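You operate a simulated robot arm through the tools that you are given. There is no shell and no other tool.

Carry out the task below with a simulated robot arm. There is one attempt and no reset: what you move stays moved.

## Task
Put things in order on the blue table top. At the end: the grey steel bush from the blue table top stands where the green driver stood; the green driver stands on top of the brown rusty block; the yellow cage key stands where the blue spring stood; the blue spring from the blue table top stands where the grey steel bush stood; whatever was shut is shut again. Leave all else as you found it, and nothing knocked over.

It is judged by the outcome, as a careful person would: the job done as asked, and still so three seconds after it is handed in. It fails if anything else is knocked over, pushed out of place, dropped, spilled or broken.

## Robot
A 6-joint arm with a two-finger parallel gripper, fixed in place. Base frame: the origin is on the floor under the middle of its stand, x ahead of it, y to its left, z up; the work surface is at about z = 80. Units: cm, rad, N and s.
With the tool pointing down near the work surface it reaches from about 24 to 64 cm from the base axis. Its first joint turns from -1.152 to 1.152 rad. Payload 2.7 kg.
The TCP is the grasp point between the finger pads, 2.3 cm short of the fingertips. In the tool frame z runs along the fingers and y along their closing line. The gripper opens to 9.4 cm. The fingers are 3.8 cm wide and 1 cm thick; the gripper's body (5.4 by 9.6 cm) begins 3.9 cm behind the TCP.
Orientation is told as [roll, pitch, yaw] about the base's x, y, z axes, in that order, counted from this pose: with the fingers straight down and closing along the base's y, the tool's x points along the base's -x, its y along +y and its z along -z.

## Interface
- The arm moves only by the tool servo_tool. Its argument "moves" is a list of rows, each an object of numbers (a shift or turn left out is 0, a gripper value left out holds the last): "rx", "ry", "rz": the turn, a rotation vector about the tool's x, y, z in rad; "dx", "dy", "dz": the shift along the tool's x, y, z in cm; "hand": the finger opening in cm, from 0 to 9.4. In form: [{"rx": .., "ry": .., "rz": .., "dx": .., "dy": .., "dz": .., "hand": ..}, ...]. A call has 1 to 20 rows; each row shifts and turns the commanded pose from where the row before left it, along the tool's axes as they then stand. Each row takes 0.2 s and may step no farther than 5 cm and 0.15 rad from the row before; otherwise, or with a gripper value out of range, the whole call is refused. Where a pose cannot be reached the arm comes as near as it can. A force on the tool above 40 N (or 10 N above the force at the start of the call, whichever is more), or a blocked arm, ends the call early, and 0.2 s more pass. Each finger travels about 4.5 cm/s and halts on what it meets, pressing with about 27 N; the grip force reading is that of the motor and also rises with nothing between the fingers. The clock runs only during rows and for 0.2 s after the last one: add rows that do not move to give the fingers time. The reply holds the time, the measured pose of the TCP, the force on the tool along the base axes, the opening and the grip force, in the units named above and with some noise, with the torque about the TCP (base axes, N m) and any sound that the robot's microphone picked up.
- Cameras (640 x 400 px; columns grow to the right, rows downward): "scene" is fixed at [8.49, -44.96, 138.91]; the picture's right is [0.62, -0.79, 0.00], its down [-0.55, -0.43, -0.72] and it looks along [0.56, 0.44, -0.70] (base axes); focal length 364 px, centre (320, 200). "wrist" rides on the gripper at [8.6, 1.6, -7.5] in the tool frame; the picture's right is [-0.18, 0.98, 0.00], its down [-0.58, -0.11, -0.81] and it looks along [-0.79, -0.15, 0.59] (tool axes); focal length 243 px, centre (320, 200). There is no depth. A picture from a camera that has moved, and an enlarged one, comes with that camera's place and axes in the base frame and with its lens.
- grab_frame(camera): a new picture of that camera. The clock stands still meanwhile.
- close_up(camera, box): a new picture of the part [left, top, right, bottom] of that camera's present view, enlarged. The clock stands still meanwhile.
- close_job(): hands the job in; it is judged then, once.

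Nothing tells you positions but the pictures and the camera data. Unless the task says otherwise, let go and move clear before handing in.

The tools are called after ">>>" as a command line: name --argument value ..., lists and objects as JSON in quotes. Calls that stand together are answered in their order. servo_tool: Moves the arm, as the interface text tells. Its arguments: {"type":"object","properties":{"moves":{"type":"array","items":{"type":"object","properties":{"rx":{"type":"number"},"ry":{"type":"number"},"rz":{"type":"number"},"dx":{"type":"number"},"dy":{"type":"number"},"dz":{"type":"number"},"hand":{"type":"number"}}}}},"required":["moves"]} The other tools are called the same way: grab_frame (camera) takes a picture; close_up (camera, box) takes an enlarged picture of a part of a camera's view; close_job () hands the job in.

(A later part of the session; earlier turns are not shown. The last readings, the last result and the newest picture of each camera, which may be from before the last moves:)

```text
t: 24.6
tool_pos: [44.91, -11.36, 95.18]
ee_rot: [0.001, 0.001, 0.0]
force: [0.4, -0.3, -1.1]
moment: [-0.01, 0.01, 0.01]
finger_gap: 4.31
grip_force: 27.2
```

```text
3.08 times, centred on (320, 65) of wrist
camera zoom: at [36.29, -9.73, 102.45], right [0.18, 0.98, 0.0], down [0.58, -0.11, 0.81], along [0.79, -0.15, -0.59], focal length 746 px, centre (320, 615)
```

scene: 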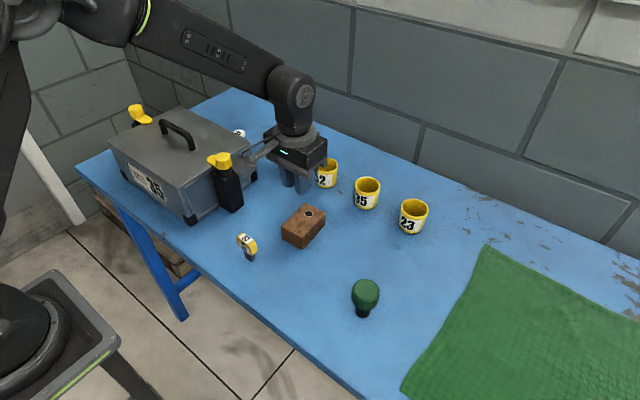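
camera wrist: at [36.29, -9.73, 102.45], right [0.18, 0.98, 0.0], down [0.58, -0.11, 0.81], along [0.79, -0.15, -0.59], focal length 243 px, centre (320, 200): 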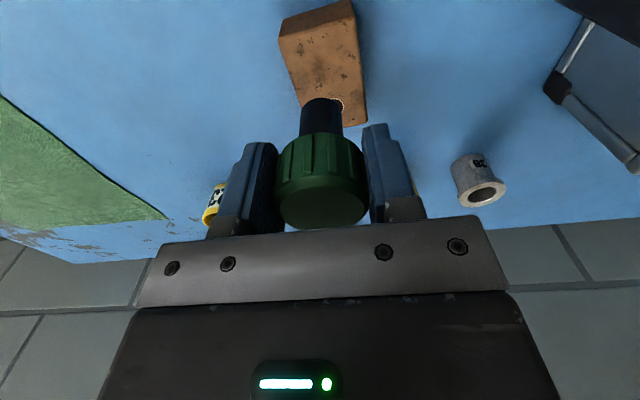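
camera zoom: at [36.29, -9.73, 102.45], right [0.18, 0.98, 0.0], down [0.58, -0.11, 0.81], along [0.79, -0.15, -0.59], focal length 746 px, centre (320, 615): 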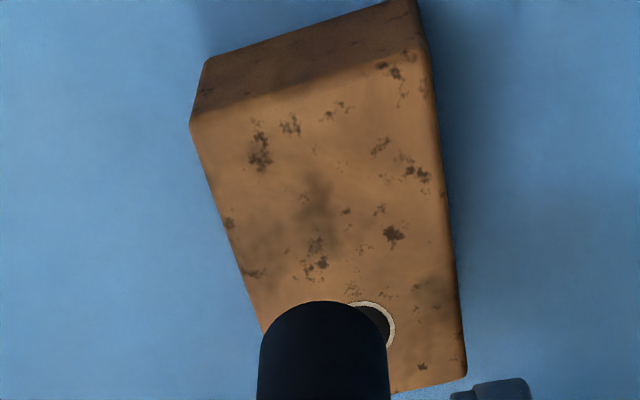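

The driver hangs over the block, 0.3 cm off the block's centre line and clear of the hole. I'll correct that and lower it to just above the top.

>>> servo_tool --moves '[{"dy": 0.3}, {"dz": 0.6}, {"dz": 1}, {"dz": 1}, {"dz": 1}, {"dz": 0.6}, {"dz": 0.4}, {}]'

>>> close_up --camera "wrist" --box '[240, 0, 400, 130]'

>>> close_up --camera "scene" --box '[240, 150, 400, 250]'

```text
t: 26.4
tool_pos: [44.99, -11.02, 90.57]
ee_rot: [0.0, 0.001, 0.0]
force: [0.5, -0.1, -2.1]
moment: [0.03, 0.03, 0.01]
finger_gap: 4.31
grip_force: 27.0
```

```text
3.08 times, centred on (320, 65) of wrist
camera zoom: at [36.36, -9.44, 97.85], right [0.18, 0.98, 0.0], down [0.58, -0.11, 0.81], along [0.79, -0.15, -0.59], focal length 746 px, centre (320, 615)
```

zoom: 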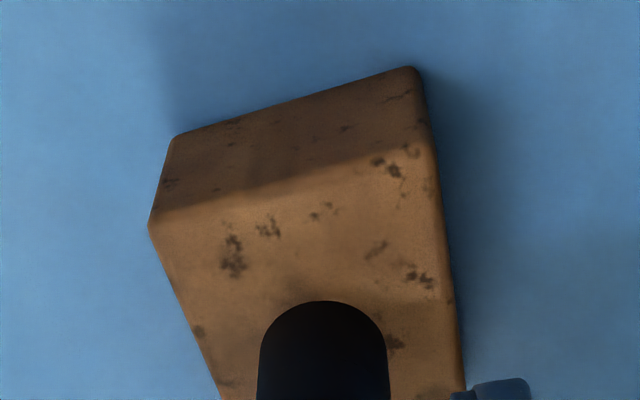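

```text
4.00 times, centred on (320, 200) of scene
camera zoom: at [8.49, -44.96, 138.91], right [0.62, -0.79, 0.0], down [-0.55, -0.43, -0.72], along [0.56, 0.44, -0.7], focal length 1456 px, centre (320, 200)
```

zoom: 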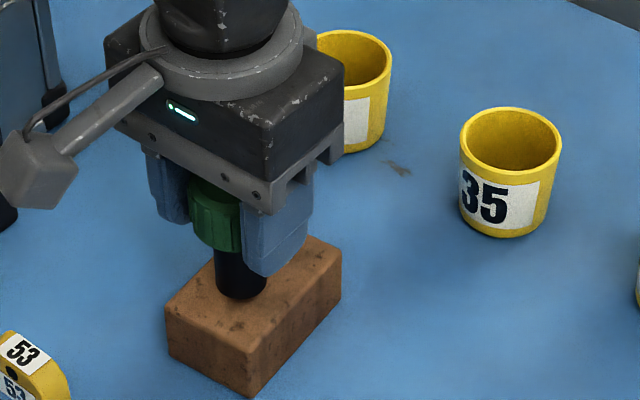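

The stem is just above the block's top. I'll nudge it 0.2 cm toward centre and lower it in small steps until it touches.

>>> servo_tool --moves '[{"dy": 0.2}, {"dz": 0.2}, {"dz": 0.2}, {"dz": 0.1}, {}]'

>>> close_up --camera "scene" --box '[265, 180, 345, 250]'

```text
t: 27.6
tool_pos: [45.01, -10.82, 90.08]
ee_rot: [0.002, 0.0, 0.0]
force: [0.1, 1.0, -0.9]
moment: [-0.03, 0.0, 0.01]
finger_gap: 4.29
grip_force: 26.9
```

```text
5.71 times, centred on (305, 215) of scene
camera zoom: at [8.49, -44.96, 138.91], right [0.62, -0.79, 0.0], down [-0.55, -0.43, -0.72], along [0.56, 0.44, -0.7], focal length 2080 px, centre (406, 114)
```

zoom: 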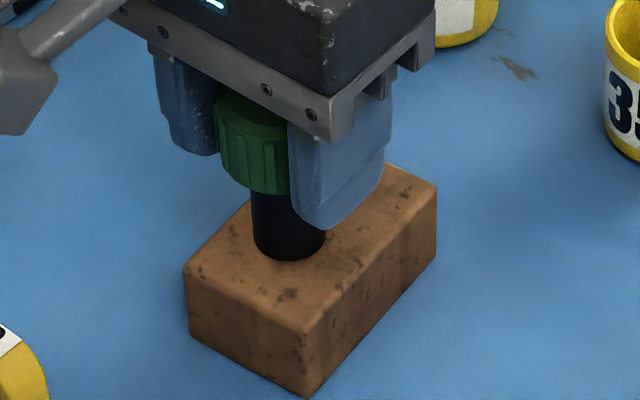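

Nearly touching. I'll continue in 1 mm steps and watch the vertical force.

>>> servo_tool --moves '[{"dz": 0.1}, {}]'

>>> servo_tool --moves '[{"dz": 0.1}, {}]'

```text
t: 28.2
tool_pos: [45.02, -10.98, 90.05]
ee_rot: [0.001, 0.0, 0.0]
force: [0.0, -0.4, -1.0]
moment: [0.01, 0.0, 0.02]
finger_gap: 4.33
grip_force: 26.9
```

```text
t: 28.8
tool_pos: [45.03, -10.96, 89.93]
ee_rot: [0.001, 0.001, 0.001]
force: [-0.4, -0.8, -2.0]
moment: [0.0, 0.0, 0.0]
finger_gap: 4.29
grip_force: 27.1
```

>>> servo_tool --moves '[{"dz": 0.1}, {}]'

>>> servo_tool --moves '[{"dz": 0.1}, {}]'

>>> close_up --camera "wrist" --box '[240, 20, 400, 150]'

>>> close_up --camera "scene" --box '[285, 200, 333, 230]'

```text
t: 29.4
tool_pos: [44.97, -11.01, 89.73]
ee_rot: [-0.001, 0.0, -0.001]
force: [0.5, -0.2, -2.2]
moment: [0.01, 0.01, 0.01]
finger_gap: 4.3
grip_force: 26.9
```

```text
t: 30.0
tool_pos: [44.88, -10.98, 89.75]
ee_rot: [0.0, -0.001, 0.0]
force: [-0.7, 0.3, 4.2]
moment: [0.1, 0.07, -0.01]
finger_gap: 4.32
grip_force: 27.2
```

```text
3.08 times, centred on (320, 85) of wrist
camera zoom: at [36.39, -9.28, 97.05], right [0.18, 0.98, 0.0], down [0.58, -0.11, 0.81], along [0.79, -0.15, -0.59], focal length 746 px, centre (320, 554)
```

zoom: 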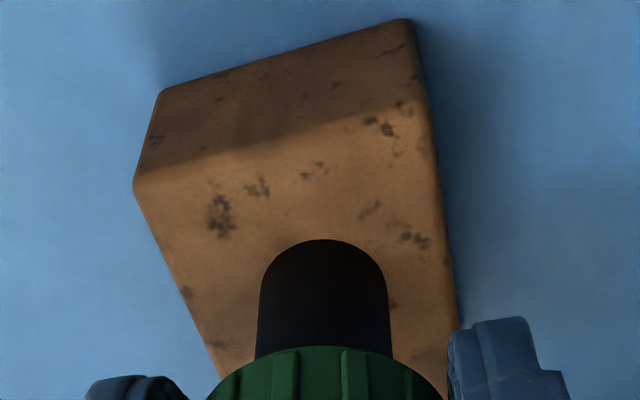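

```text
13.33 times, centred on (309, 215) of scene
camera zoom: at [8.48, -44.96, 138.92], right [0.62, -0.79, 0.0], down [-0.55, -0.43, -0.72], along [0.57, 0.44, -0.7], focal length 4854 px, centre (467, 0)
```

zoom: 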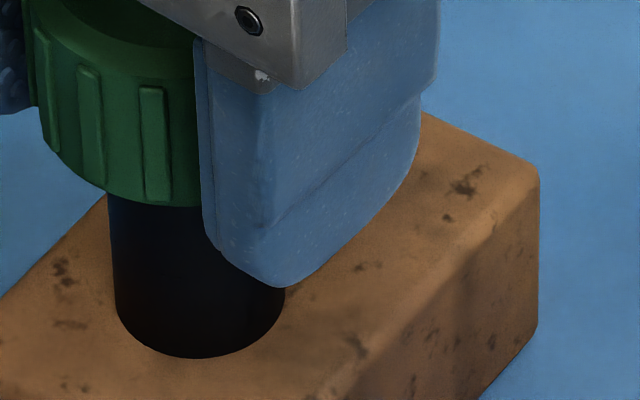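

Contact is felt (+4 N), so the driver stands on the block. I'll relax the pressure slightly, open the fingers and check.

>>> servo_tool --moves '[{"dz": -0.05}, {"hand": 4.8}, {"hand": 5.5}, {"hand": 7}, {"hand": 9}, {}, {}]'

>>> close_up --camera "wrist" --box '[200, 20, 440, 220]'

>>> close_up --camera "scene" --box '[240, 150, 400, 250]'

```text
t: 31.6
tool_pos: [44.93, -11.08, 89.79]
ee_rot: [0.001, 0.001, -0.001]
force: [0.4, 0.3, -0.7]
moment: [-0.03, -0.01, 0.02]
finger_gap: 8.98
grip_force: 0.0
```

```text
2.00 times, centred on (320, 120) of wrist
camera zoom: at [36.37, -9.28, 97.04], right [0.18, 0.98, 0.0], down [0.58, -0.11, 0.81], along [0.79, -0.15, -0.59], focal length 485 px, centre (320, 360)
```

zoom: 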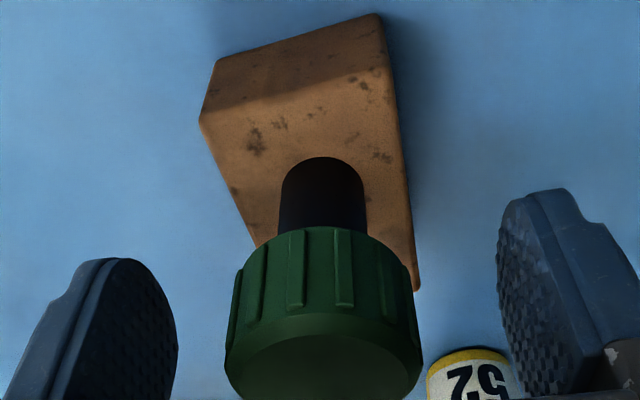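

```text
4.00 times, centred on (320, 200) of scene
camera zoom: at [8.49, -44.96, 138.91], right [0.62, -0.79, 0.0], down [-0.55, -0.43, -0.72], along [0.56, 0.44, -0.7], focal length 1456 px, centre (320, 200)
```

zoom: 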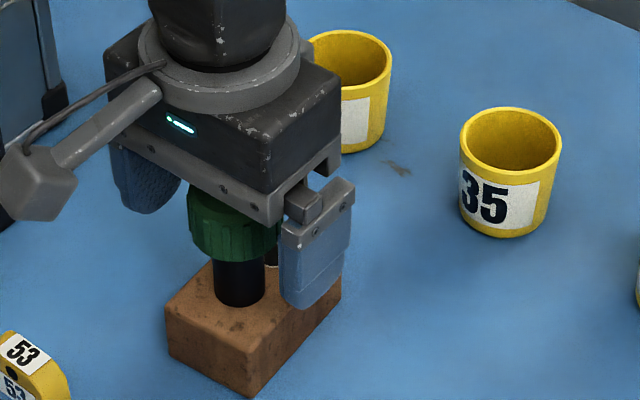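

The driver stands upright on the block. I'll rise straight up, then turn the wrist 90° so the camera housing stays away from the box when I reach for the bush.

>>> servo_tool --moves '[{"dz": -0.5}, {"dz": -1}, {"dz": -2}, {"dz": -3}, {"dz": -4}, {"dz": -4}, {}, {"rz": 0.15}, {"rz": 0.15}, {"rz": 0.15}, {"rz": 0.15}, {"rz": 0.15}, {"rz": 0.15}, {"rz": 0.15}, {"rz": 0.15}, {"rz": 0.15}, {"rz": 0.15}, {"rz": 0.0708}, {}]'

>>> grab_frame --camera "wrist"

>>> grab_frame --camera "scene"

```text
t: 35.6
tool_pos: [45.1, -11.02, 104.17]
ee_rot: [0.0, 0.001, -1.573]
force: [-0.5, 0.1, -0.8]
moment: [-0.02, 0.0, -0.04]
finger_gap: 9.01
grip_force: 0.0
```

```text
taken
camera wrist: at [46.65, -2.3, 111.51], right [0.98, -0.19, 0.0], down [-0.11, -0.58, 0.81], along [-0.15, -0.79, -0.59], focal length 243 px, centre (320, 200)
```

wrist: 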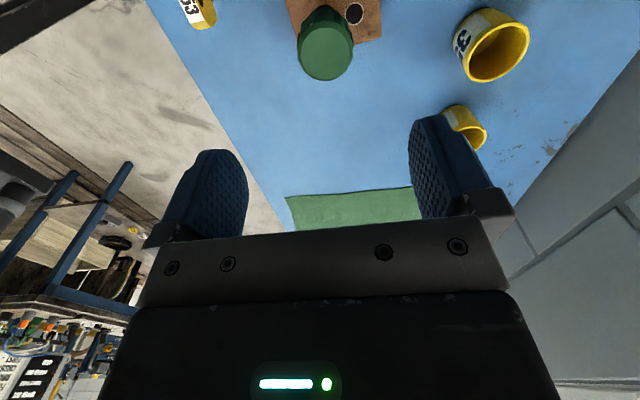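

```text
taken
```

scene: 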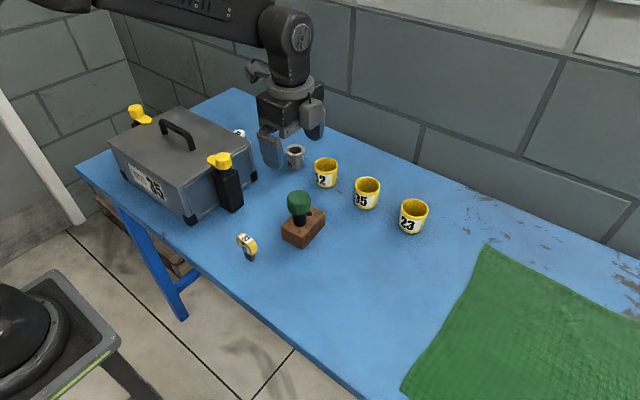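

The driver stands well on the block. Now I'll move above the bush at about (61.4, 4.6).

>>> servo_tool --moves '[{"dx": 3.13, "dy": 3.28}, {"dx": 3.13, "dy": 3.28}, {"dx": 3.13, "dy": 3.28}, {"dx": 3.13, "dy": 3.28}, {"dx": 3.12, "dy": 3.28}, {"dz": 3}, {"dz": 1.5}, {}]'

>>> grab_frame --camera "wrist"

>>> close_up --camera "wrist" --box '[256, 0, 384, 80]'

>>> grab_frame --camera "scene"

```text
t: 37.4
tool_pos: [61.27, 4.69, 99.74]
ee_rot: [0.0, 0.0, -1.571]
force: [0.1, -0.7, -0.5]
moment: [0.01, 0.0, 0.03]
finger_gap: 9.01
grip_force: 0.1
```

```text
taken
camera wrist: at [62.93, 13.37, 106.98], right [0.98, -0.18, 0.0], down [-0.11, -0.58, 0.81], along [-0.15, -0.79, -0.59], focal length 243 px, centre (320, 200)
```

wrist: 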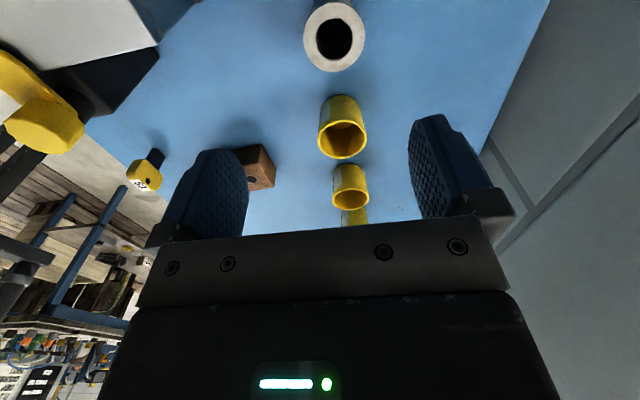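

```text
5.00 times, centred on (320, 40) of wrist
camera zoom: at [62.93, 13.37, 106.98], right [0.98, -0.18, 0.0], down [-0.11, -0.58, 0.81], along [-0.15, -0.79, -0.59], focal length 1213 px, centre (320, 1000)
```

zoom: 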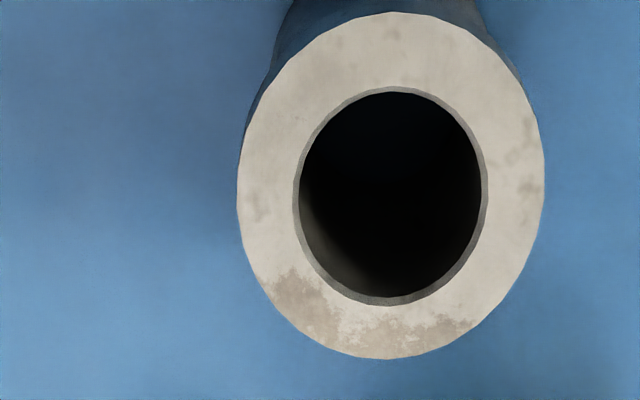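

```text
taken
```

scene: 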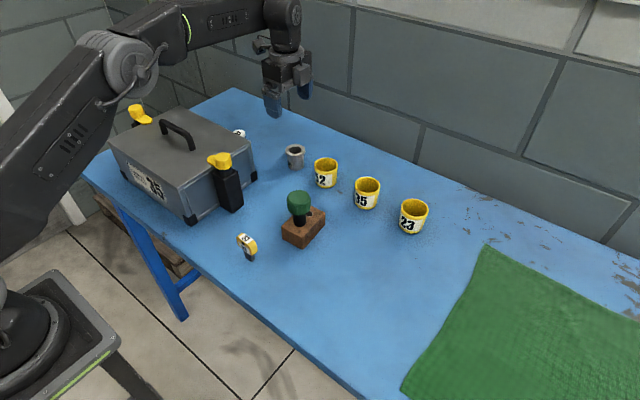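

The bush's top ring is 1.2 cm further out and 0.7 cm to the left of my line, so it is at about (62.6, 5.4), with its top near z 84.9. I'll correct and check again.

>>> servo_tool --moves '[{"dx": 0.7, "dy": 1.2}, {"dz": 2}, {"dz": 2}, {}]'

>>> grab_frame --camera "wrist"

>>> close_up --camera "wrist" --box '[240, 0, 400, 130]'

```text
t: 38.4
tool_pos: [62.52, 5.39, 95.56]
ee_rot: [0.0, 0.001, -1.571]
force: [-0.3, -0.1, -0.4]
moment: [0.01, -0.02, 0.02]
finger_gap: 9.03
grip_force: 0.0
```

```text
taken
camera wrist: at [64.15, 14.13, 103.0], right [0.98, -0.18, 0.0], down [-0.11, -0.58, 0.81], along [-0.15, -0.79, -0.59], focal length 243 px, centre (320, 200)
```

wrist: 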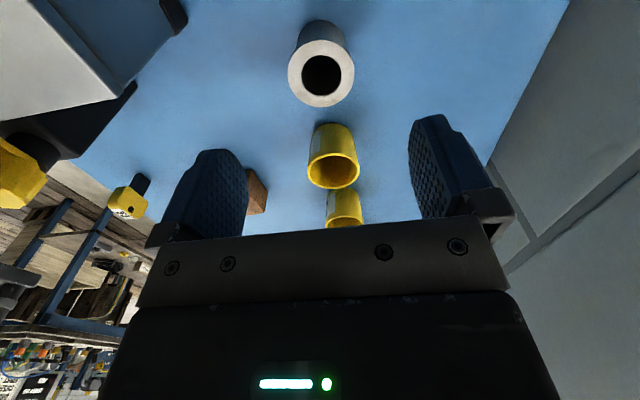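

```text
3.08 times, centred on (320, 65) of wrist
camera zoom: at [64.15, 14.13, 103.0], right [0.98, -0.18, 0.0], down [-0.11, -0.58, 0.81], along [-0.15, -0.79, -0.59], focal length 746 px, centre (320, 615)
```

zoom: 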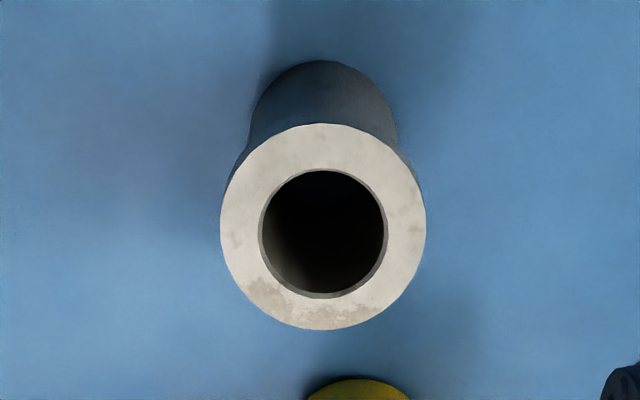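

The bush is centred now, with its top at about z 85.3. I'll descend so the pads straddle the flange, then close.

>>> servo_tool --moves '[{"dz": 2}, {"dz": 2}, {"dz": 2}, {"dz": 2}, {"dz": 2}, {"dz": 1.5}, {}]'

>>> grab_frame --camera "wrist"

>>> close_up --camera "scene" --box '[200, 80, 360, 200]'

```text
t: 40.0
tool_pos: [62.6, 5.44, 84.22]
ee_rot: [0.002, 0.0, -1.569]
force: [-0.2, -0.2, -0.5]
moment: [0.01, -0.04, 0.0]
finger_gap: 9.02
grip_force: 0.1
```

```text
taken
camera wrist: at [64.28, 14.13, 91.47], right [0.98, -0.18, 0.0], down [-0.11, -0.58, 0.81], along [-0.15, -0.79, -0.59], focal length 243 px, centre (320, 200)
```

wrist: 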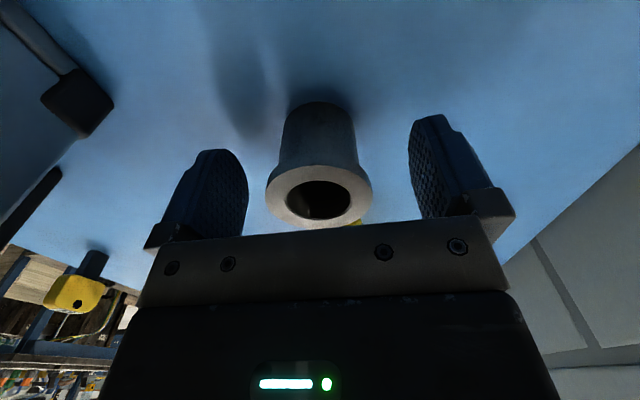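

```text
3.33 times, centred on (280, 140) of scene
camera zoom: at [8.49, -44.96, 138.91], right [0.62, -0.79, 0.0], down [-0.55, -0.43, -0.72], along [0.56, 0.44, -0.7], focal length 1214 px, centre (453, 400)
```

zoom: 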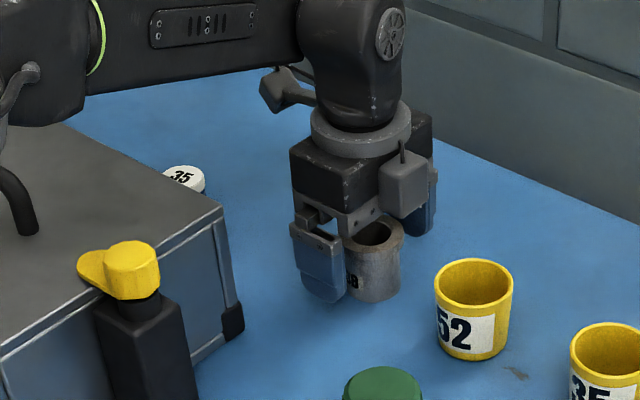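

The fingers straddle the bush symmetrically. Closing now.

>>> servo_tool --moves '[{"hand": 6}, {"hand": 5}, {"hand": 3}, {"hand": 0}, {"hand": 0}, {"hand": 0}, {"hand": 0}]'

>>> grab_frame --camera "wrist"

```text
t: 41.6
tool_pos: [62.6, 5.46, 84.23]
ee_rot: [0.0, 0.0, -1.568]
force: [-0.2, 0.2, 1.1]
moment: [-0.02, 0.01, 0.03]
finger_gap: 4.92
grip_force: 27.3
```

```text
taken
camera wrist: at [64.28, 14.14, 91.49], right [0.98, -0.18, 0.0], down [-0.11, -0.58, 0.81], along [-0.15, -0.79, -0.59], focal length 243 px, centre (320, 200)
```

wrist: 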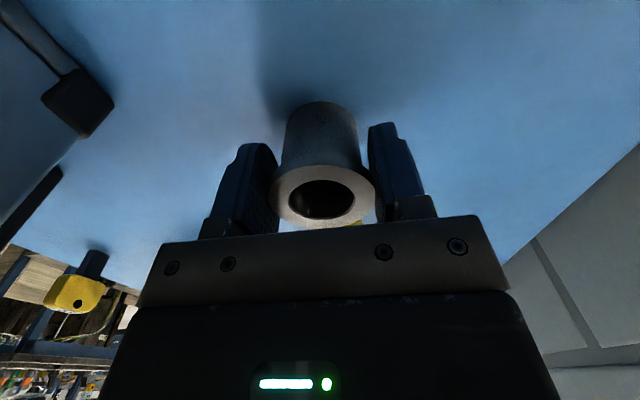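

The bush is gripped (opening 4.92). I'll lift slowly.

>>> servo_tool --moves '[{"dz": -0.2}, {"dz": -0.2}, {"dz": -0.3}, {"dz": -0.3}, {"dz": -0.5}, {"dz": -0.8}, {}]'

>>> grab_frame --camera "wrist"

```text
t: 43.2
tool_pos: [62.37, 5.25, 86.68]
ee_rot: [0.0, -0.001, -1.571]
force: [-0.4, 0.7, -2.7]
moment: [0.05, 0.0, 0.01]
finger_gap: 4.91
grip_force: 27.1
```

```text
taken
camera wrist: at [64.13, 14.06, 93.89], right [0.98, -0.18, 0.0], down [-0.11, -0.58, 0.81], along [-0.15, -0.79, -0.59], focal length 243 px, centre (320, 200)
```

wrist: 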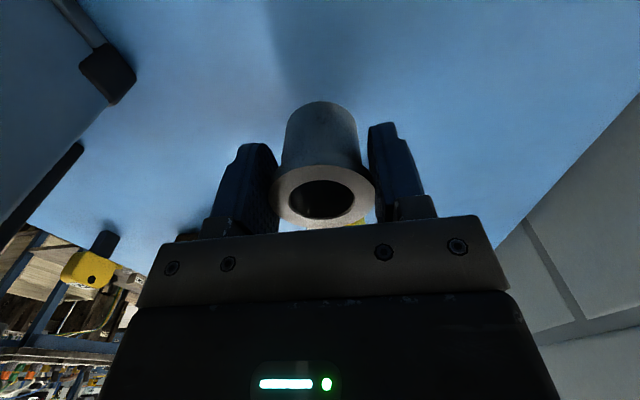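

The bush is lifted cleanly. I'll raise it well above everything before carrying it to the driver's old place.

>>> servo_tool --moves '[{"dz": -1}, {"dz": -1.4}, {"dz": -1.5}, {"dz": -1.5}, {"dz": -1.5}, {"dz": -1.5}, {"dz": -1.5}, {"dz": -1.5}, {"dz": -1.5}, {"dz": -1.0}, {"dz": -0.5}, {}]'

>>> servo_tool --moves '[{"dx": -0.5, "dy": -0.3}, {"dx": -1, "dy": -0.7}, {"dx": -1.6, "dy": -1.1}, {"dx": -1.8, "dy": -1.2}, {"dx": -1.8, "dy": -1.2}, {"dx": -1.8, "dy": -1.2}, {"dx": -1.8, "dy": -1.2}, {"dx": -1.8, "dy": -1.2}, {"dx": -1.8, "dy": -1.2}, {"dx": -1.8, "dy": -1.2}, {"dx": -1.8, "dy": -1.2}, {"dx": -1.8, "dy": -1.2}, {"dx": -1.8, "dy": -1.2}, {"dx": -1.8, "dy": -1.2}, {"dx": -1.8, "dy": -1.2}, {"dx": -1.8, "dy": -1.2}, {"dx": -1.8, "dy": -1.2}, {"dx": -1.8, "dy": -1.2}, {"dx": -1.8, "dy": -1.2}]'

>>> grab_frame --camera "wrist"

>>> grab_frame --camera "scene"

```text
t: 45.8
tool_pos: [62.59, 5.48, 100.95]
ee_rot: [0.0, 0.002, -1.57]
force: [0.9, 0.2, -2.1]
moment: [0.05, 0.02, 0.02]
finger_gap: 4.9
grip_force: 26.8
```

```text
t: 49.8
tool_pos: [41.09, -26.45, 100.88]
ee_rot: [-0.001, 0.0, -1.57]
force: [0.1, -0.2, -2.4]
moment: [0.03, 0.0, -0.01]
finger_gap: 4.91
grip_force: 27.2
```

```text
taken
camera wrist: at [42.79, -17.83, 108.25], right [0.98, -0.18, 0.0], down [-0.11, -0.58, 0.81], along [-0.15, -0.79, -0.59], focal length 243 px, centre (320, 200)
```

wrist: 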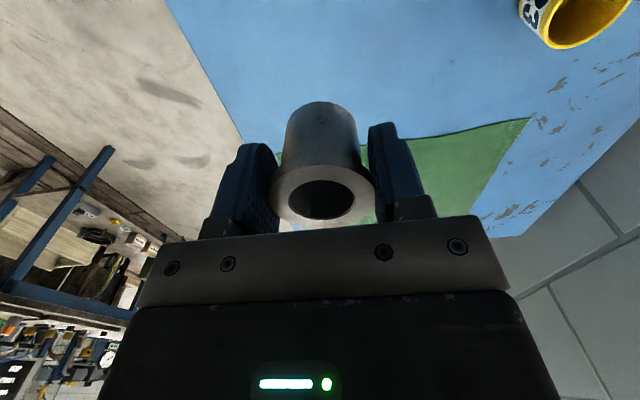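

```text
taken
```

scene: 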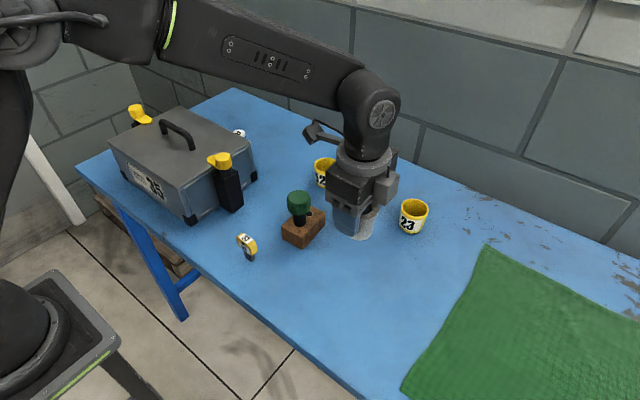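

The bush is on its way, held firm. I'll move the last stretch to above (38.15, -30.97) and lower it most of the way.

>>> servo_tool --moves '[{"dx": -1.5, "dy": -1}, {"dx": -1.5, "dy": -1.14}, {"dx": -0.87, "dy": -0.7}, {"dx": -0.5, "dy": -0.3}, {"dz": 1}, {"dz": 1.5}, {"dz": 1.5}, {"dz": 1.5}, {"dz": 1.5}, {"dz": 1.5}, {"dz": 1.5}, {"dz": 1.5}, {"dz": 1.5}, {"dz": 1}, {"dz": 0.6}, {}]'

>>> grab_frame --camera "wrist"

>>> close_up --camera "scene" --box '[325, 265, 405, 325]'

```text
t: 53.2
tool_pos: [38.13, -30.86, 86.4]
ee_rot: [0.0, -0.001, -1.571]
force: [0.1, 0.2, -4.1]
moment: [-0.01, 0.01, 0.02]
finger_gap: 4.88
grip_force: 26.8
```

```text
taken
camera wrist: at [39.8, -22.17, 93.62], right [0.98, -0.18, 0.0], down [-0.11, -0.58, 0.81], along [-0.15, -0.79, -0.59], focal length 243 px, centre (320, 200)
```

wrist: 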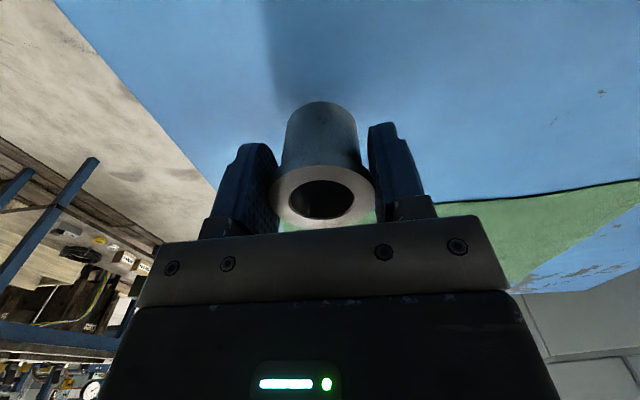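

```text
6.67 times, centred on (365, 295) of scene
camera zoom: at [8.49, -44.96, 138.91], right [0.62, -0.79, 0.0], down [-0.55, -0.43, -0.72], along [0.56, 0.44, -0.7], focal length 2427 px, centre (20, -433)
```

zoom: 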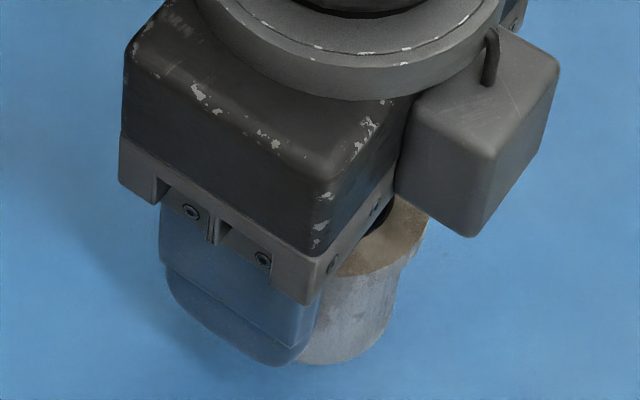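

The bush hangs about 2 cm above the table at the right spot. I'll lower it, then finish in small steps to contact.

>>> servo_tool --moves '[{"dz": 0.6}, {"dz": 0.6}, {"dz": 0.4}, {"dz": 0.2}, {"dz": 0.1}, {}]'

>>> servo_tool --moves '[{"dz": 0.1}, {}]'

>>> servo_tool --moves '[{"dz": 0.08}, {}]'

```text
t: 54.6
tool_pos: [38.01, -30.92, 84.51]
ee_rot: [0.001, -0.001, -1.572]
force: [-0.2, -0.2, -3.1]
moment: [0.0, -0.01, 0.0]
finger_gap: 4.89
grip_force: 26.4
```

```text
t: 55.2
tool_pos: [38.04, -30.96, 84.35]
ee_rot: [0.0, -0.001, -1.573]
force: [-0.5, 0.5, -3.2]
moment: [0.02, 0.02, -0.02]
finger_gap: 4.89
grip_force: 27.2
```

```text
t: 55.8
tool_pos: [38.05, -30.95, 84.16]
ee_rot: [0.0, 0.0, -1.571]
force: [-0.8, 0.2, -2.9]
moment: [0.03, -0.03, 0.03]
finger_gap: 4.86
grip_force: 27.3
```

>>> servo_tool --moves '[{"dz": 0.06}, {}]'

>>> servo_tool --moves '[{"dz": 0.06}, {}]'

>>> servo_tool --moves '[{"dz": 0.06}, {}]'

```text
t: 56.4
tool_pos: [38.1, -31.09, 84.14]
ee_rot: [0.0, 0.0, -1.571]
force: [0.3, 0.6, -3.0]
moment: [0.02, -0.02, 0.01]
finger_gap: 4.88
grip_force: 27.5
```

```text
t: 57.0
tool_pos: [38.06, -30.86, 84.21]
ee_rot: [0.0, -0.001, -1.57]
force: [-1.6, 0.3, 1.9]
moment: [0.06, -0.02, 0.04]
finger_gap: 4.88
grip_force: 27.2
```

```text
t: 57.6
tool_pos: [38.12, -30.96, 84.19]
ee_rot: [0.0, -0.002, -1.571]
force: [-5.9, 1.2, 12.0]
moment: [0.19, 0.16, 0.08]
finger_gap: 4.91
grip_force: 27.2
```

The bush is on the table (12 N). I'll ease off and open the fingers.

>>> servo_tool --moves '[{"dz": -0.08}, {}, {"hand": 5.2}, {"hand": 6}, {"hand": 7.5}, {"hand": 9.2}, {}, {}]'

>>> close_up --camera "scene" --box '[325, 265, 405, 325]'

>>> grab_frame --camera "wrist"

```text
t: 59.4
tool_pos: [38.19, -30.98, 84.11]
ee_rot: [0.001, 0.0, -1.57]
force: [0.2, -0.5, 0.0]
moment: [-0.02, -0.01, -0.01]
finger_gap: 9.19
grip_force: 0.0
```

```text
6.67 times, centred on (365, 295) of scene
camera zoom: at [8.49, -44.96, 138.91], right [0.62, -0.79, 0.0], down [-0.55, -0.43, -0.72], along [0.56, 0.44, -0.7], focal length 2427 px, centre (20, -433)
```

zoom: 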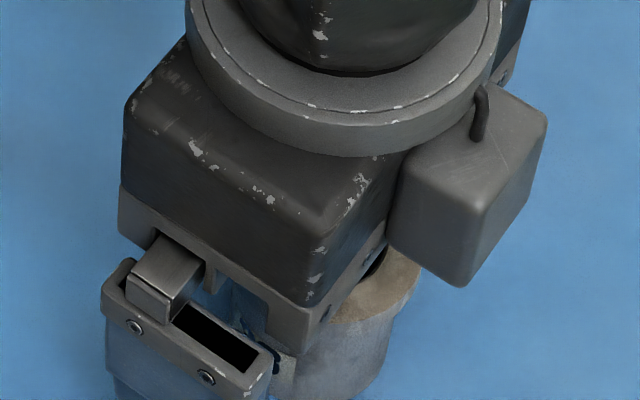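

```text
taken
camera wrist: at [39.81, -22.23, 91.51], right [0.98, -0.18, 0.0], down [-0.11, -0.58, 0.81], along [-0.15, -0.79, -0.59], focal length 243 px, centre (320, 200)
```

wrist: 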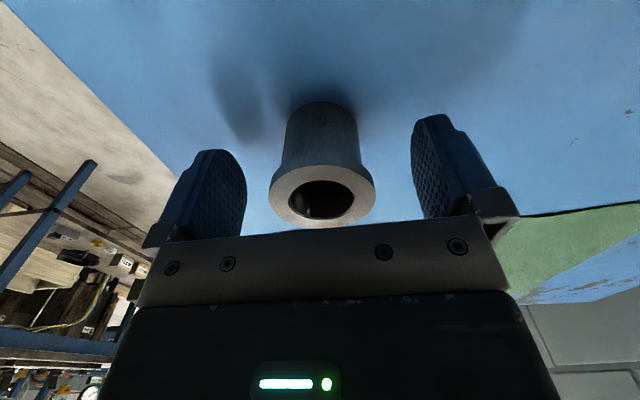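

The bush is released and standing. I'll rise straight up and check its position against the driver's old one.

>>> servo_tool --moves '[{"dz": -0.5}, {"dz": -1}, {"dz": -1.5}, {"dz": -2}, {"dz": -3}, {"dz": -4}, {"dz": -4}, {"dz": -4}, {"dx": 3}, {"dx": 4}, {"dx": 4}, {}]'

>>> close_up --camera "scene" --box '[325, 265, 405, 325]'

>>> grab_frame --camera "scene"

```text
t: 62.0
tool_pos: [38.24, -19.72, 104.02]
ee_rot: [0.001, 0.001, -1.571]
force: [-0.2, 0.9, -0.7]
moment: [-0.02, -0.03, 0.02]
finger_gap: 9.19
grip_force: 0.1
```

```text
6.67 times, centred on (365, 295) of scene
camera zoom: at [8.49, -44.96, 138.91], right [0.62, -0.79, 0.0], down [-0.55, -0.43, -0.72], along [0.56, 0.44, -0.7], focal length 2427 px, centre (20, -433)
```

zoom: 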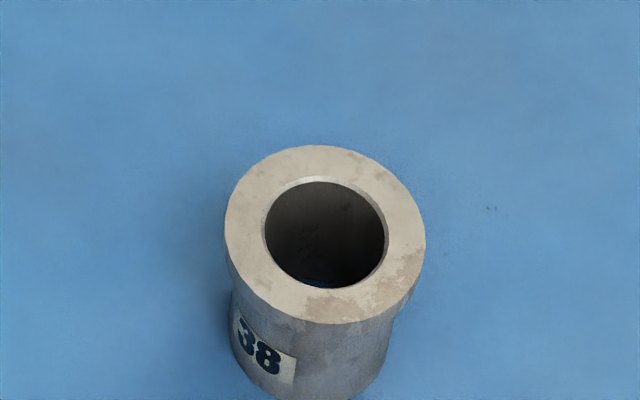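

```text
taken
```

scene: 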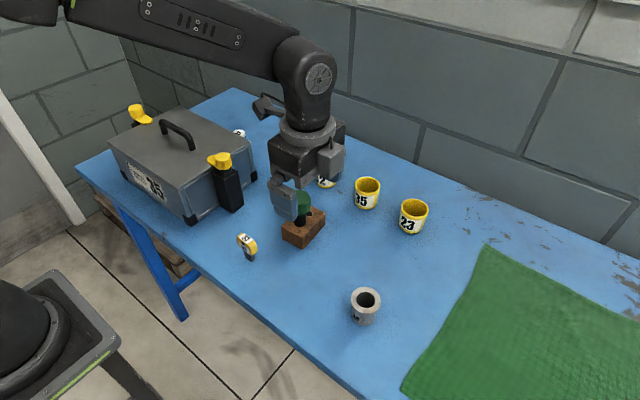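

>>> close_up --camera "scene" --box '[325, 275, 405, 335]'

>>> close_up --camera "scene" --box '[260, 180, 340, 255]'

```text
6.67 times, centred on (365, 305) of scene
camera zoom: at [8.49, -44.96, 138.91], right [0.62, -0.79, 0.0], down [-0.55, -0.43, -0.72], along [0.56, 0.44, -0.7], focal length 2427 px, centre (20, -500)
```

zoom: 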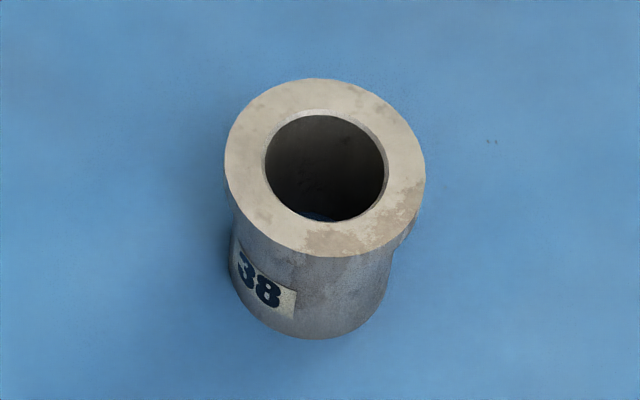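

```text
5.33 times, centred on (300, 218) of scene
camera zoom: at [8.49, -44.96, 138.91], right [0.62, -0.79, 0.0], down [-0.55, -0.43, -0.72], along [0.56, 0.44, -0.7], focal length 1942 px, centre (427, 107)
```

zoom: 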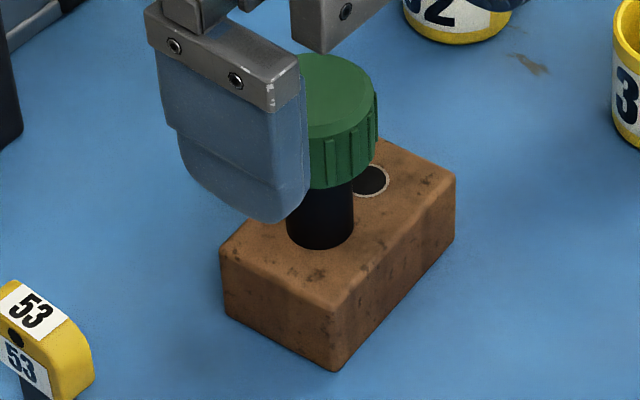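

The bush stands upright near the driver's old spot, perhaps half a centimetre toward the camera. I'll measure it more precisely before deciding whether to adjust.

>>> close_up --camera "scene" --box '[341, 285, 389, 330]'

>>> grab_frame --camera "wrist"

```text
8.89 times, centred on (365, 308) of scene
camera zoom: at [8.49, -44.96, 138.91], right [0.62, -0.79, 0.0], down [-0.55, -0.43, -0.72], along [0.56, 0.44, -0.7], focal length 3236 px, centre (-80, -756)
```

zoom: 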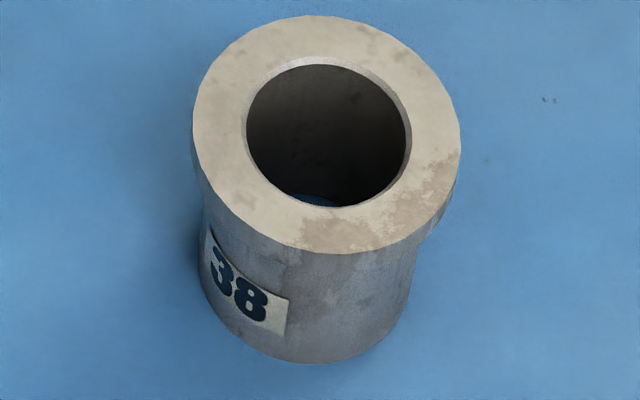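

```text
taken
camera wrist: at [39.82, -11.12, 111.33], right [0.98, -0.18, 0.0], down [-0.11, -0.58, 0.81], along [-0.15, -0.79, -0.59], focal length 243 px, centre (320, 200)
```

wrist: 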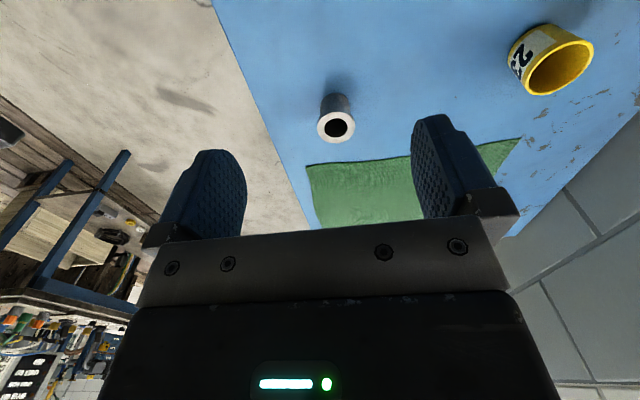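

By both cameras the bush stands about 0.6 cm short of the driver's old centre, which I now put at (38.58, -30.95). That's a small error but easy to fix, so I'll re-grip the bush on its centre and shift it.

>>> servo_tool --moves '[{"dx": -4}, {"dx": -4}, {"dx": -3.46}, {"dz": 3}, {"dz": 3}, {"dz": 3}, {}]'

>>> grab_frame --camera "wrist"

>>> close_up --camera "wrist" --box '[240, 0, 400, 130]'

```text
t: 63.6
tool_pos: [37.98, -31.31, 95.04]
ee_rot: [-0.001, 0.001, -1.572]
force: [-0.5, 0.3, 0.1]
moment: [-0.01, 0.0, 0.02]
finger_gap: 9.23
grip_force: 0.0
```

```text
taken
camera wrist: at [39.61, -22.5, 102.46], right [0.98, -0.18, 0.0], down [-0.11, -0.58, 0.81], along [-0.15, -0.79, -0.59], focal length 243 px, centre (320, 200)
```

wrist: 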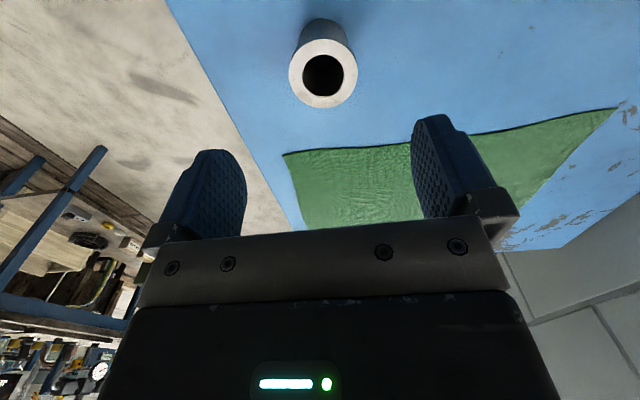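

```text
3.08 times, centred on (320, 65) of wrist
camera zoom: at [39.61, -22.5, 102.46], right [0.98, -0.18, 0.0], down [-0.11, -0.58, 0.81], along [-0.15, -0.79, -0.59], focal length 746 px, centre (320, 615)
```

zoom: 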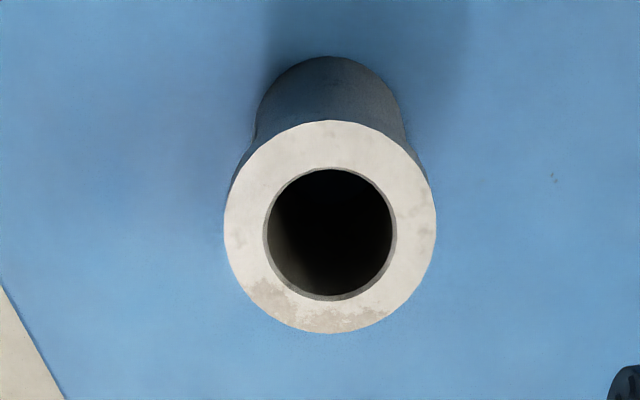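

The bush is now within 0.2 cm of the gripper line. A small correction, then I'll descend and grip it.

>>> servo_tool --moves '[{"dx": -0.15, "dy": 0.05}, {"dz": 2}, {"dz": 2}, {"dz": 2}, {"dz": 2}, {"dz": 2}, {"dz": 1}, {}, {"hand": 6}, {"hand": 5}, {"hand": 3}, {"hand": 0}, {"hand": 0}, {"hand": 0}, {"hand": 0}]'

>>> grab_frame --camera "wrist"

```text
t: 66.8
tool_pos: [38.21, -31.44, 84.29]
ee_rot: [0.0, 0.0, -1.571]
force: [-0.8, -0.2, -0.2]
moment: [0.0, -0.01, 0.01]
finger_gap: 4.9
grip_force: 27.3
```

```text
taken
camera wrist: at [39.84, -22.78, 91.53], right [0.98, -0.18, 0.0], down [-0.11, -0.58, 0.81], along [-0.15, -0.79, -0.59], focal length 243 px, centre (320, 200)
```

wrist: 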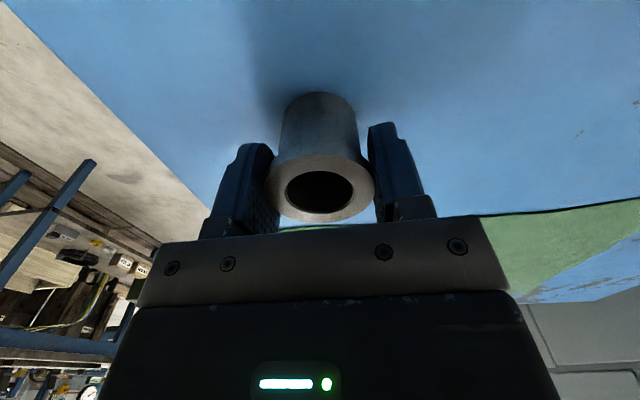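

The bush is gripped near its centre. I'll lift it slightly, shift it by (+0.41, +0.54), and set it down.

>>> servo_tool --moves '[{"dz": -0.2}, {"dz": -0.2}, {"dz": -0.3}, {}, {"dx": 0.27, "dy": 0.2}, {"dx": 0.27, "dy": 0.21}, {}, {"dz": 0.3}, {"dz": 0.2}, {"dz": 0.1}, {}]'

>>> servo_tool --moves '[{"dz": 0.06}, {}]'

>>> servo_tool --moves '[{"dz": 0.06}, {}]'

```text
t: 69.2
tool_pos: [38.63, -30.8, 84.26]
ee_rot: [0.0, 0.0, -1.57]
force: [-1.8, 0.3, 2.1]
moment: [0.09, 0.1, 0.05]
finger_gap: 4.89
grip_force: 27.1
```

```text
t: 69.8
tool_pos: [38.71, -30.93, 84.22]
ee_rot: [0.003, -0.001, -1.571]
force: [2.6, 2.6, 5.9]
moment: [0.2, 0.07, -0.05]
finger_gap: 4.89
grip_force: 26.6
```

```text
t: 70.4
tool_pos: [38.67, -30.94, 84.18]
ee_rot: [0.001, -0.001, -1.568]
force: [0.1, 6.3, 18.0]
moment: [0.38, -0.04, 0.11]
finger_gap: 4.88
grip_force: 26.4
```

It's firmly on the table. I'll ease off, open and rise clear to verify.

>>> servo_tool --moves '[{"dz": -0.1}, {}, {"hand": 5.2}, {"hand": 6}, {"hand": 7.5}, {"hand": 9.2}, {}, {"dz": -0.5}, {"dz": -1}, {"dz": -2}, {"dz": -3}, {"dz": -4}, {"dz": -4}, {"dz": -4}, {"dx": 4}, {"dx": 4}, {"dx": 4}, {}]'

>>> close_up --camera "scene" --box '[325, 275, 405, 335]'

>>> grab_frame --camera "scene"

```text
t: 74.2
tool_pos: [38.49, -18.75, 102.62]
ee_rot: [-0.001, 0.001, -1.571]
force: [-0.1, 0.7, 0.1]
moment: [0.01, -0.01, 0.0]
finger_gap: 9.2
grip_force: 0.0
```

```text
6.67 times, centred on (365, 305) of scene
camera zoom: at [8.49, -44.96, 138.91], right [0.62, -0.79, 0.0], down [-0.55, -0.43, -0.72], along [0.56, 0.44, -0.7], focal length 2427 px, centre (20, -500)
```

zoom: 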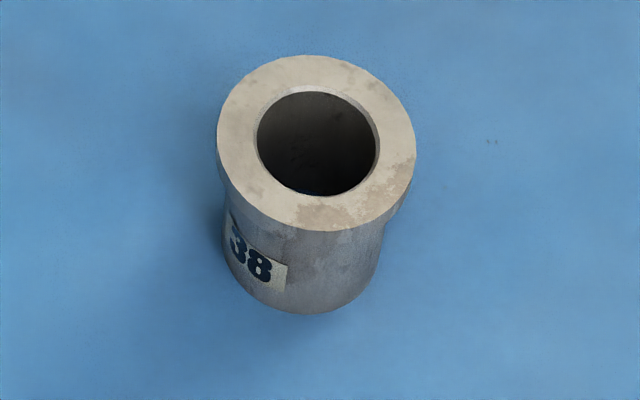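

```text
taken
```

scene: 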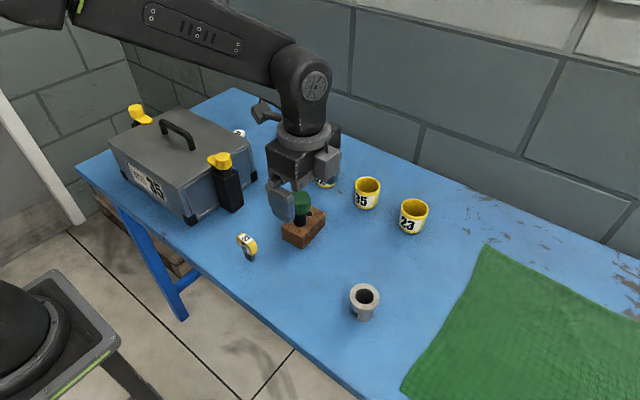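

The bush's base now matches the driver's old spot to within a millimetre or so. Next is the blue spring: I'll go above it at about (58.7, 21), staying high and clear of the box.

>>> servo_tool --moves '[{"dz": -2, "hand": 6.6}, {"dx": 4, "dy": 2}, {"dx": 4, "dy": 2}, {"dx": 4, "dy": 2}, {"dx": 4, "dy": 2}, {"dx": 4, "dy": 2}, {"dx": 4, "dy": 2}, {"dx": 4, "dy": 2}, {"dx": 4, "dy": 2}, {"dx": 4, "dy": 2}, {"dx": 4.09, "dy": 2.1}, {}]'

>>> grab_frame --camera "wrist"

>>> close_up --camera "wrist" --box '[256, 0, 384, 80]'

>>> grab_frame --camera "scene"

```text
t: 76.8
tool_pos: [58.42, 20.96, 104.48]
ee_rot: [-0.002, -0.002, -1.57]
force: [-0.4, -0.4, 0.1]
moment: [-0.01, 0.01, -0.02]
finger_gap: 6.59
grip_force: 0.1
```

```text
taken
camera wrist: at [60.16, 29.7, 111.81], right [0.98, -0.18, 0.0], down [-0.11, -0.58, 0.81], along [-0.15, -0.79, -0.59], focal length 243 px, centre (320, 200)
```

wrist: 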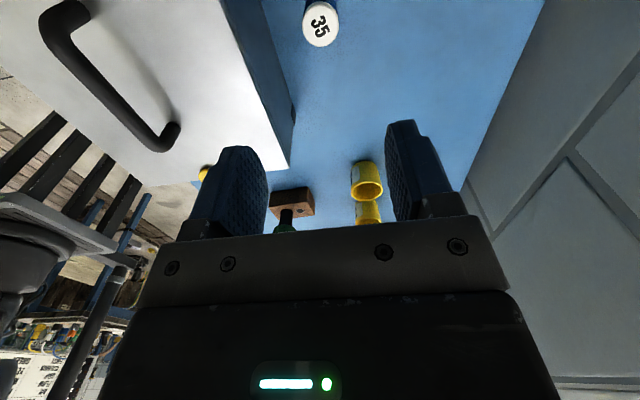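

```text
5.00 times, centred on (320, 40) of wrist
camera zoom: at [60.16, 29.7, 111.81], right [0.98, -0.18, 0.0], down [-0.11, -0.58, 0.81], along [-0.15, -0.79, -0.59], focal length 1213 px, centre (320, 1000)
```

zoom: 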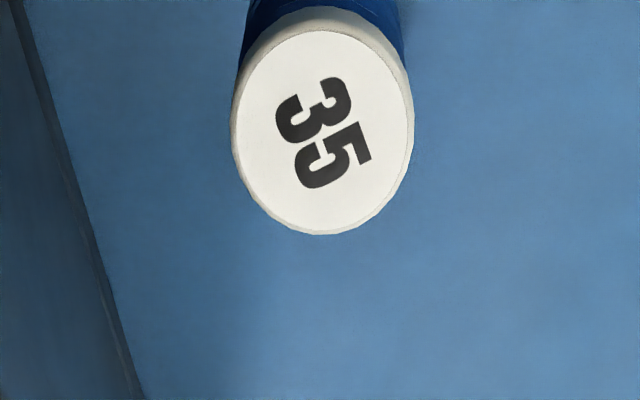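

```text
taken
```

scene: 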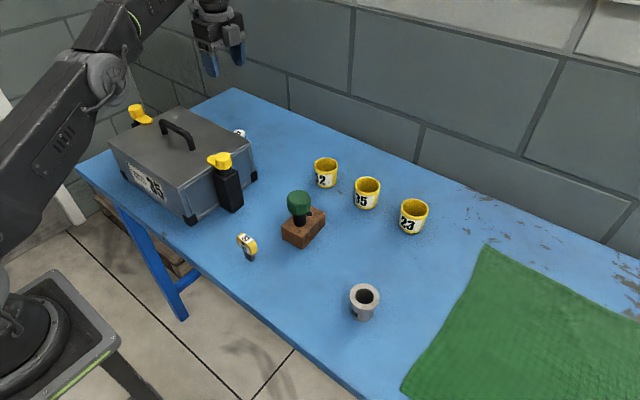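

The spring's cap is at about (58.65, 21.0), with its top near z 84.9, nearly straight below. I'll descend partway and re-check both the alignment and the clearance to the box.

>>> servo_tool --moves '[{"dz": 3}, {"dz": 3}, {"dz": 3}, {"dz": 1.8}, {}]'

>>> grab_frame --camera "wrist"

>>> close_up --camera "wrist" --box '[240, 0, 400, 130]'

>>> close_up --camera "scene" --box '[140, 60, 300, 180]'

```text
t: 78.0
tool_pos: [58.61, 21.04, 93.83]
ee_rot: [0.0, 0.001, -1.571]
force: [0.4, -0.1, 0.2]
moment: [0.02, 0.0, -0.02]
finger_gap: 6.59
grip_force: 0.1
```

```text
taken
camera wrist: at [60.26, 29.75, 101.2], right [0.98, -0.18, 0.0], down [-0.11, -0.58, 0.81], along [-0.15, -0.79, -0.59], focal length 243 px, centre (320, 200)
```

wrist: 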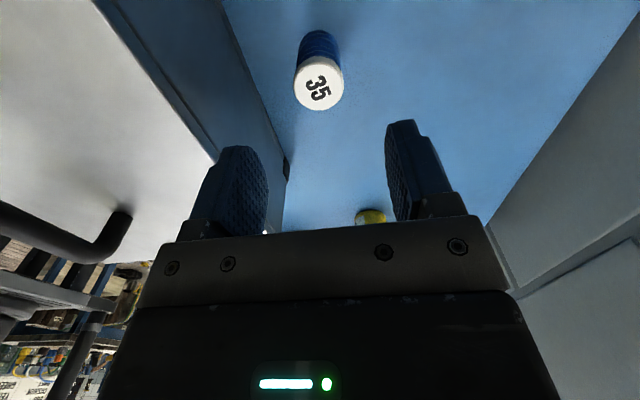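

```text
3.08 times, centred on (320, 65) of wrist
camera zoom: at [60.26, 29.75, 101.2], right [0.98, -0.18, 0.0], down [-0.11, -0.58, 0.81], along [-0.15, -0.79, -0.59], focal length 746 px, centre (320, 615)
```

zoom: 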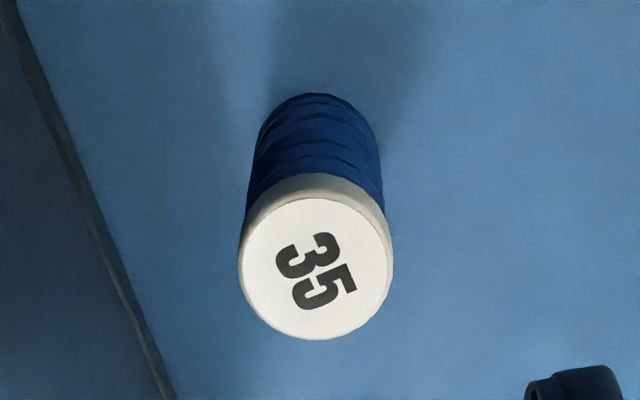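

```text
3.33 times, centred on (220, 120) of scene
camera zoom: at [8.49, -44.96, 138.91], right [0.62, -0.79, 0.0], down [-0.55, -0.43, -0.72], along [0.56, 0.44, -0.7], focal length 1214 px, centre (653, 467)
```

zoom: 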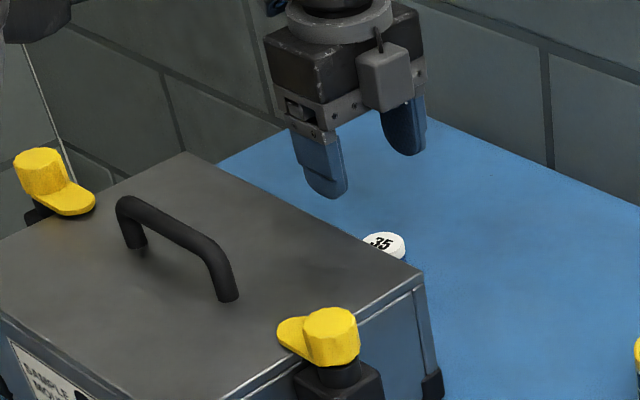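

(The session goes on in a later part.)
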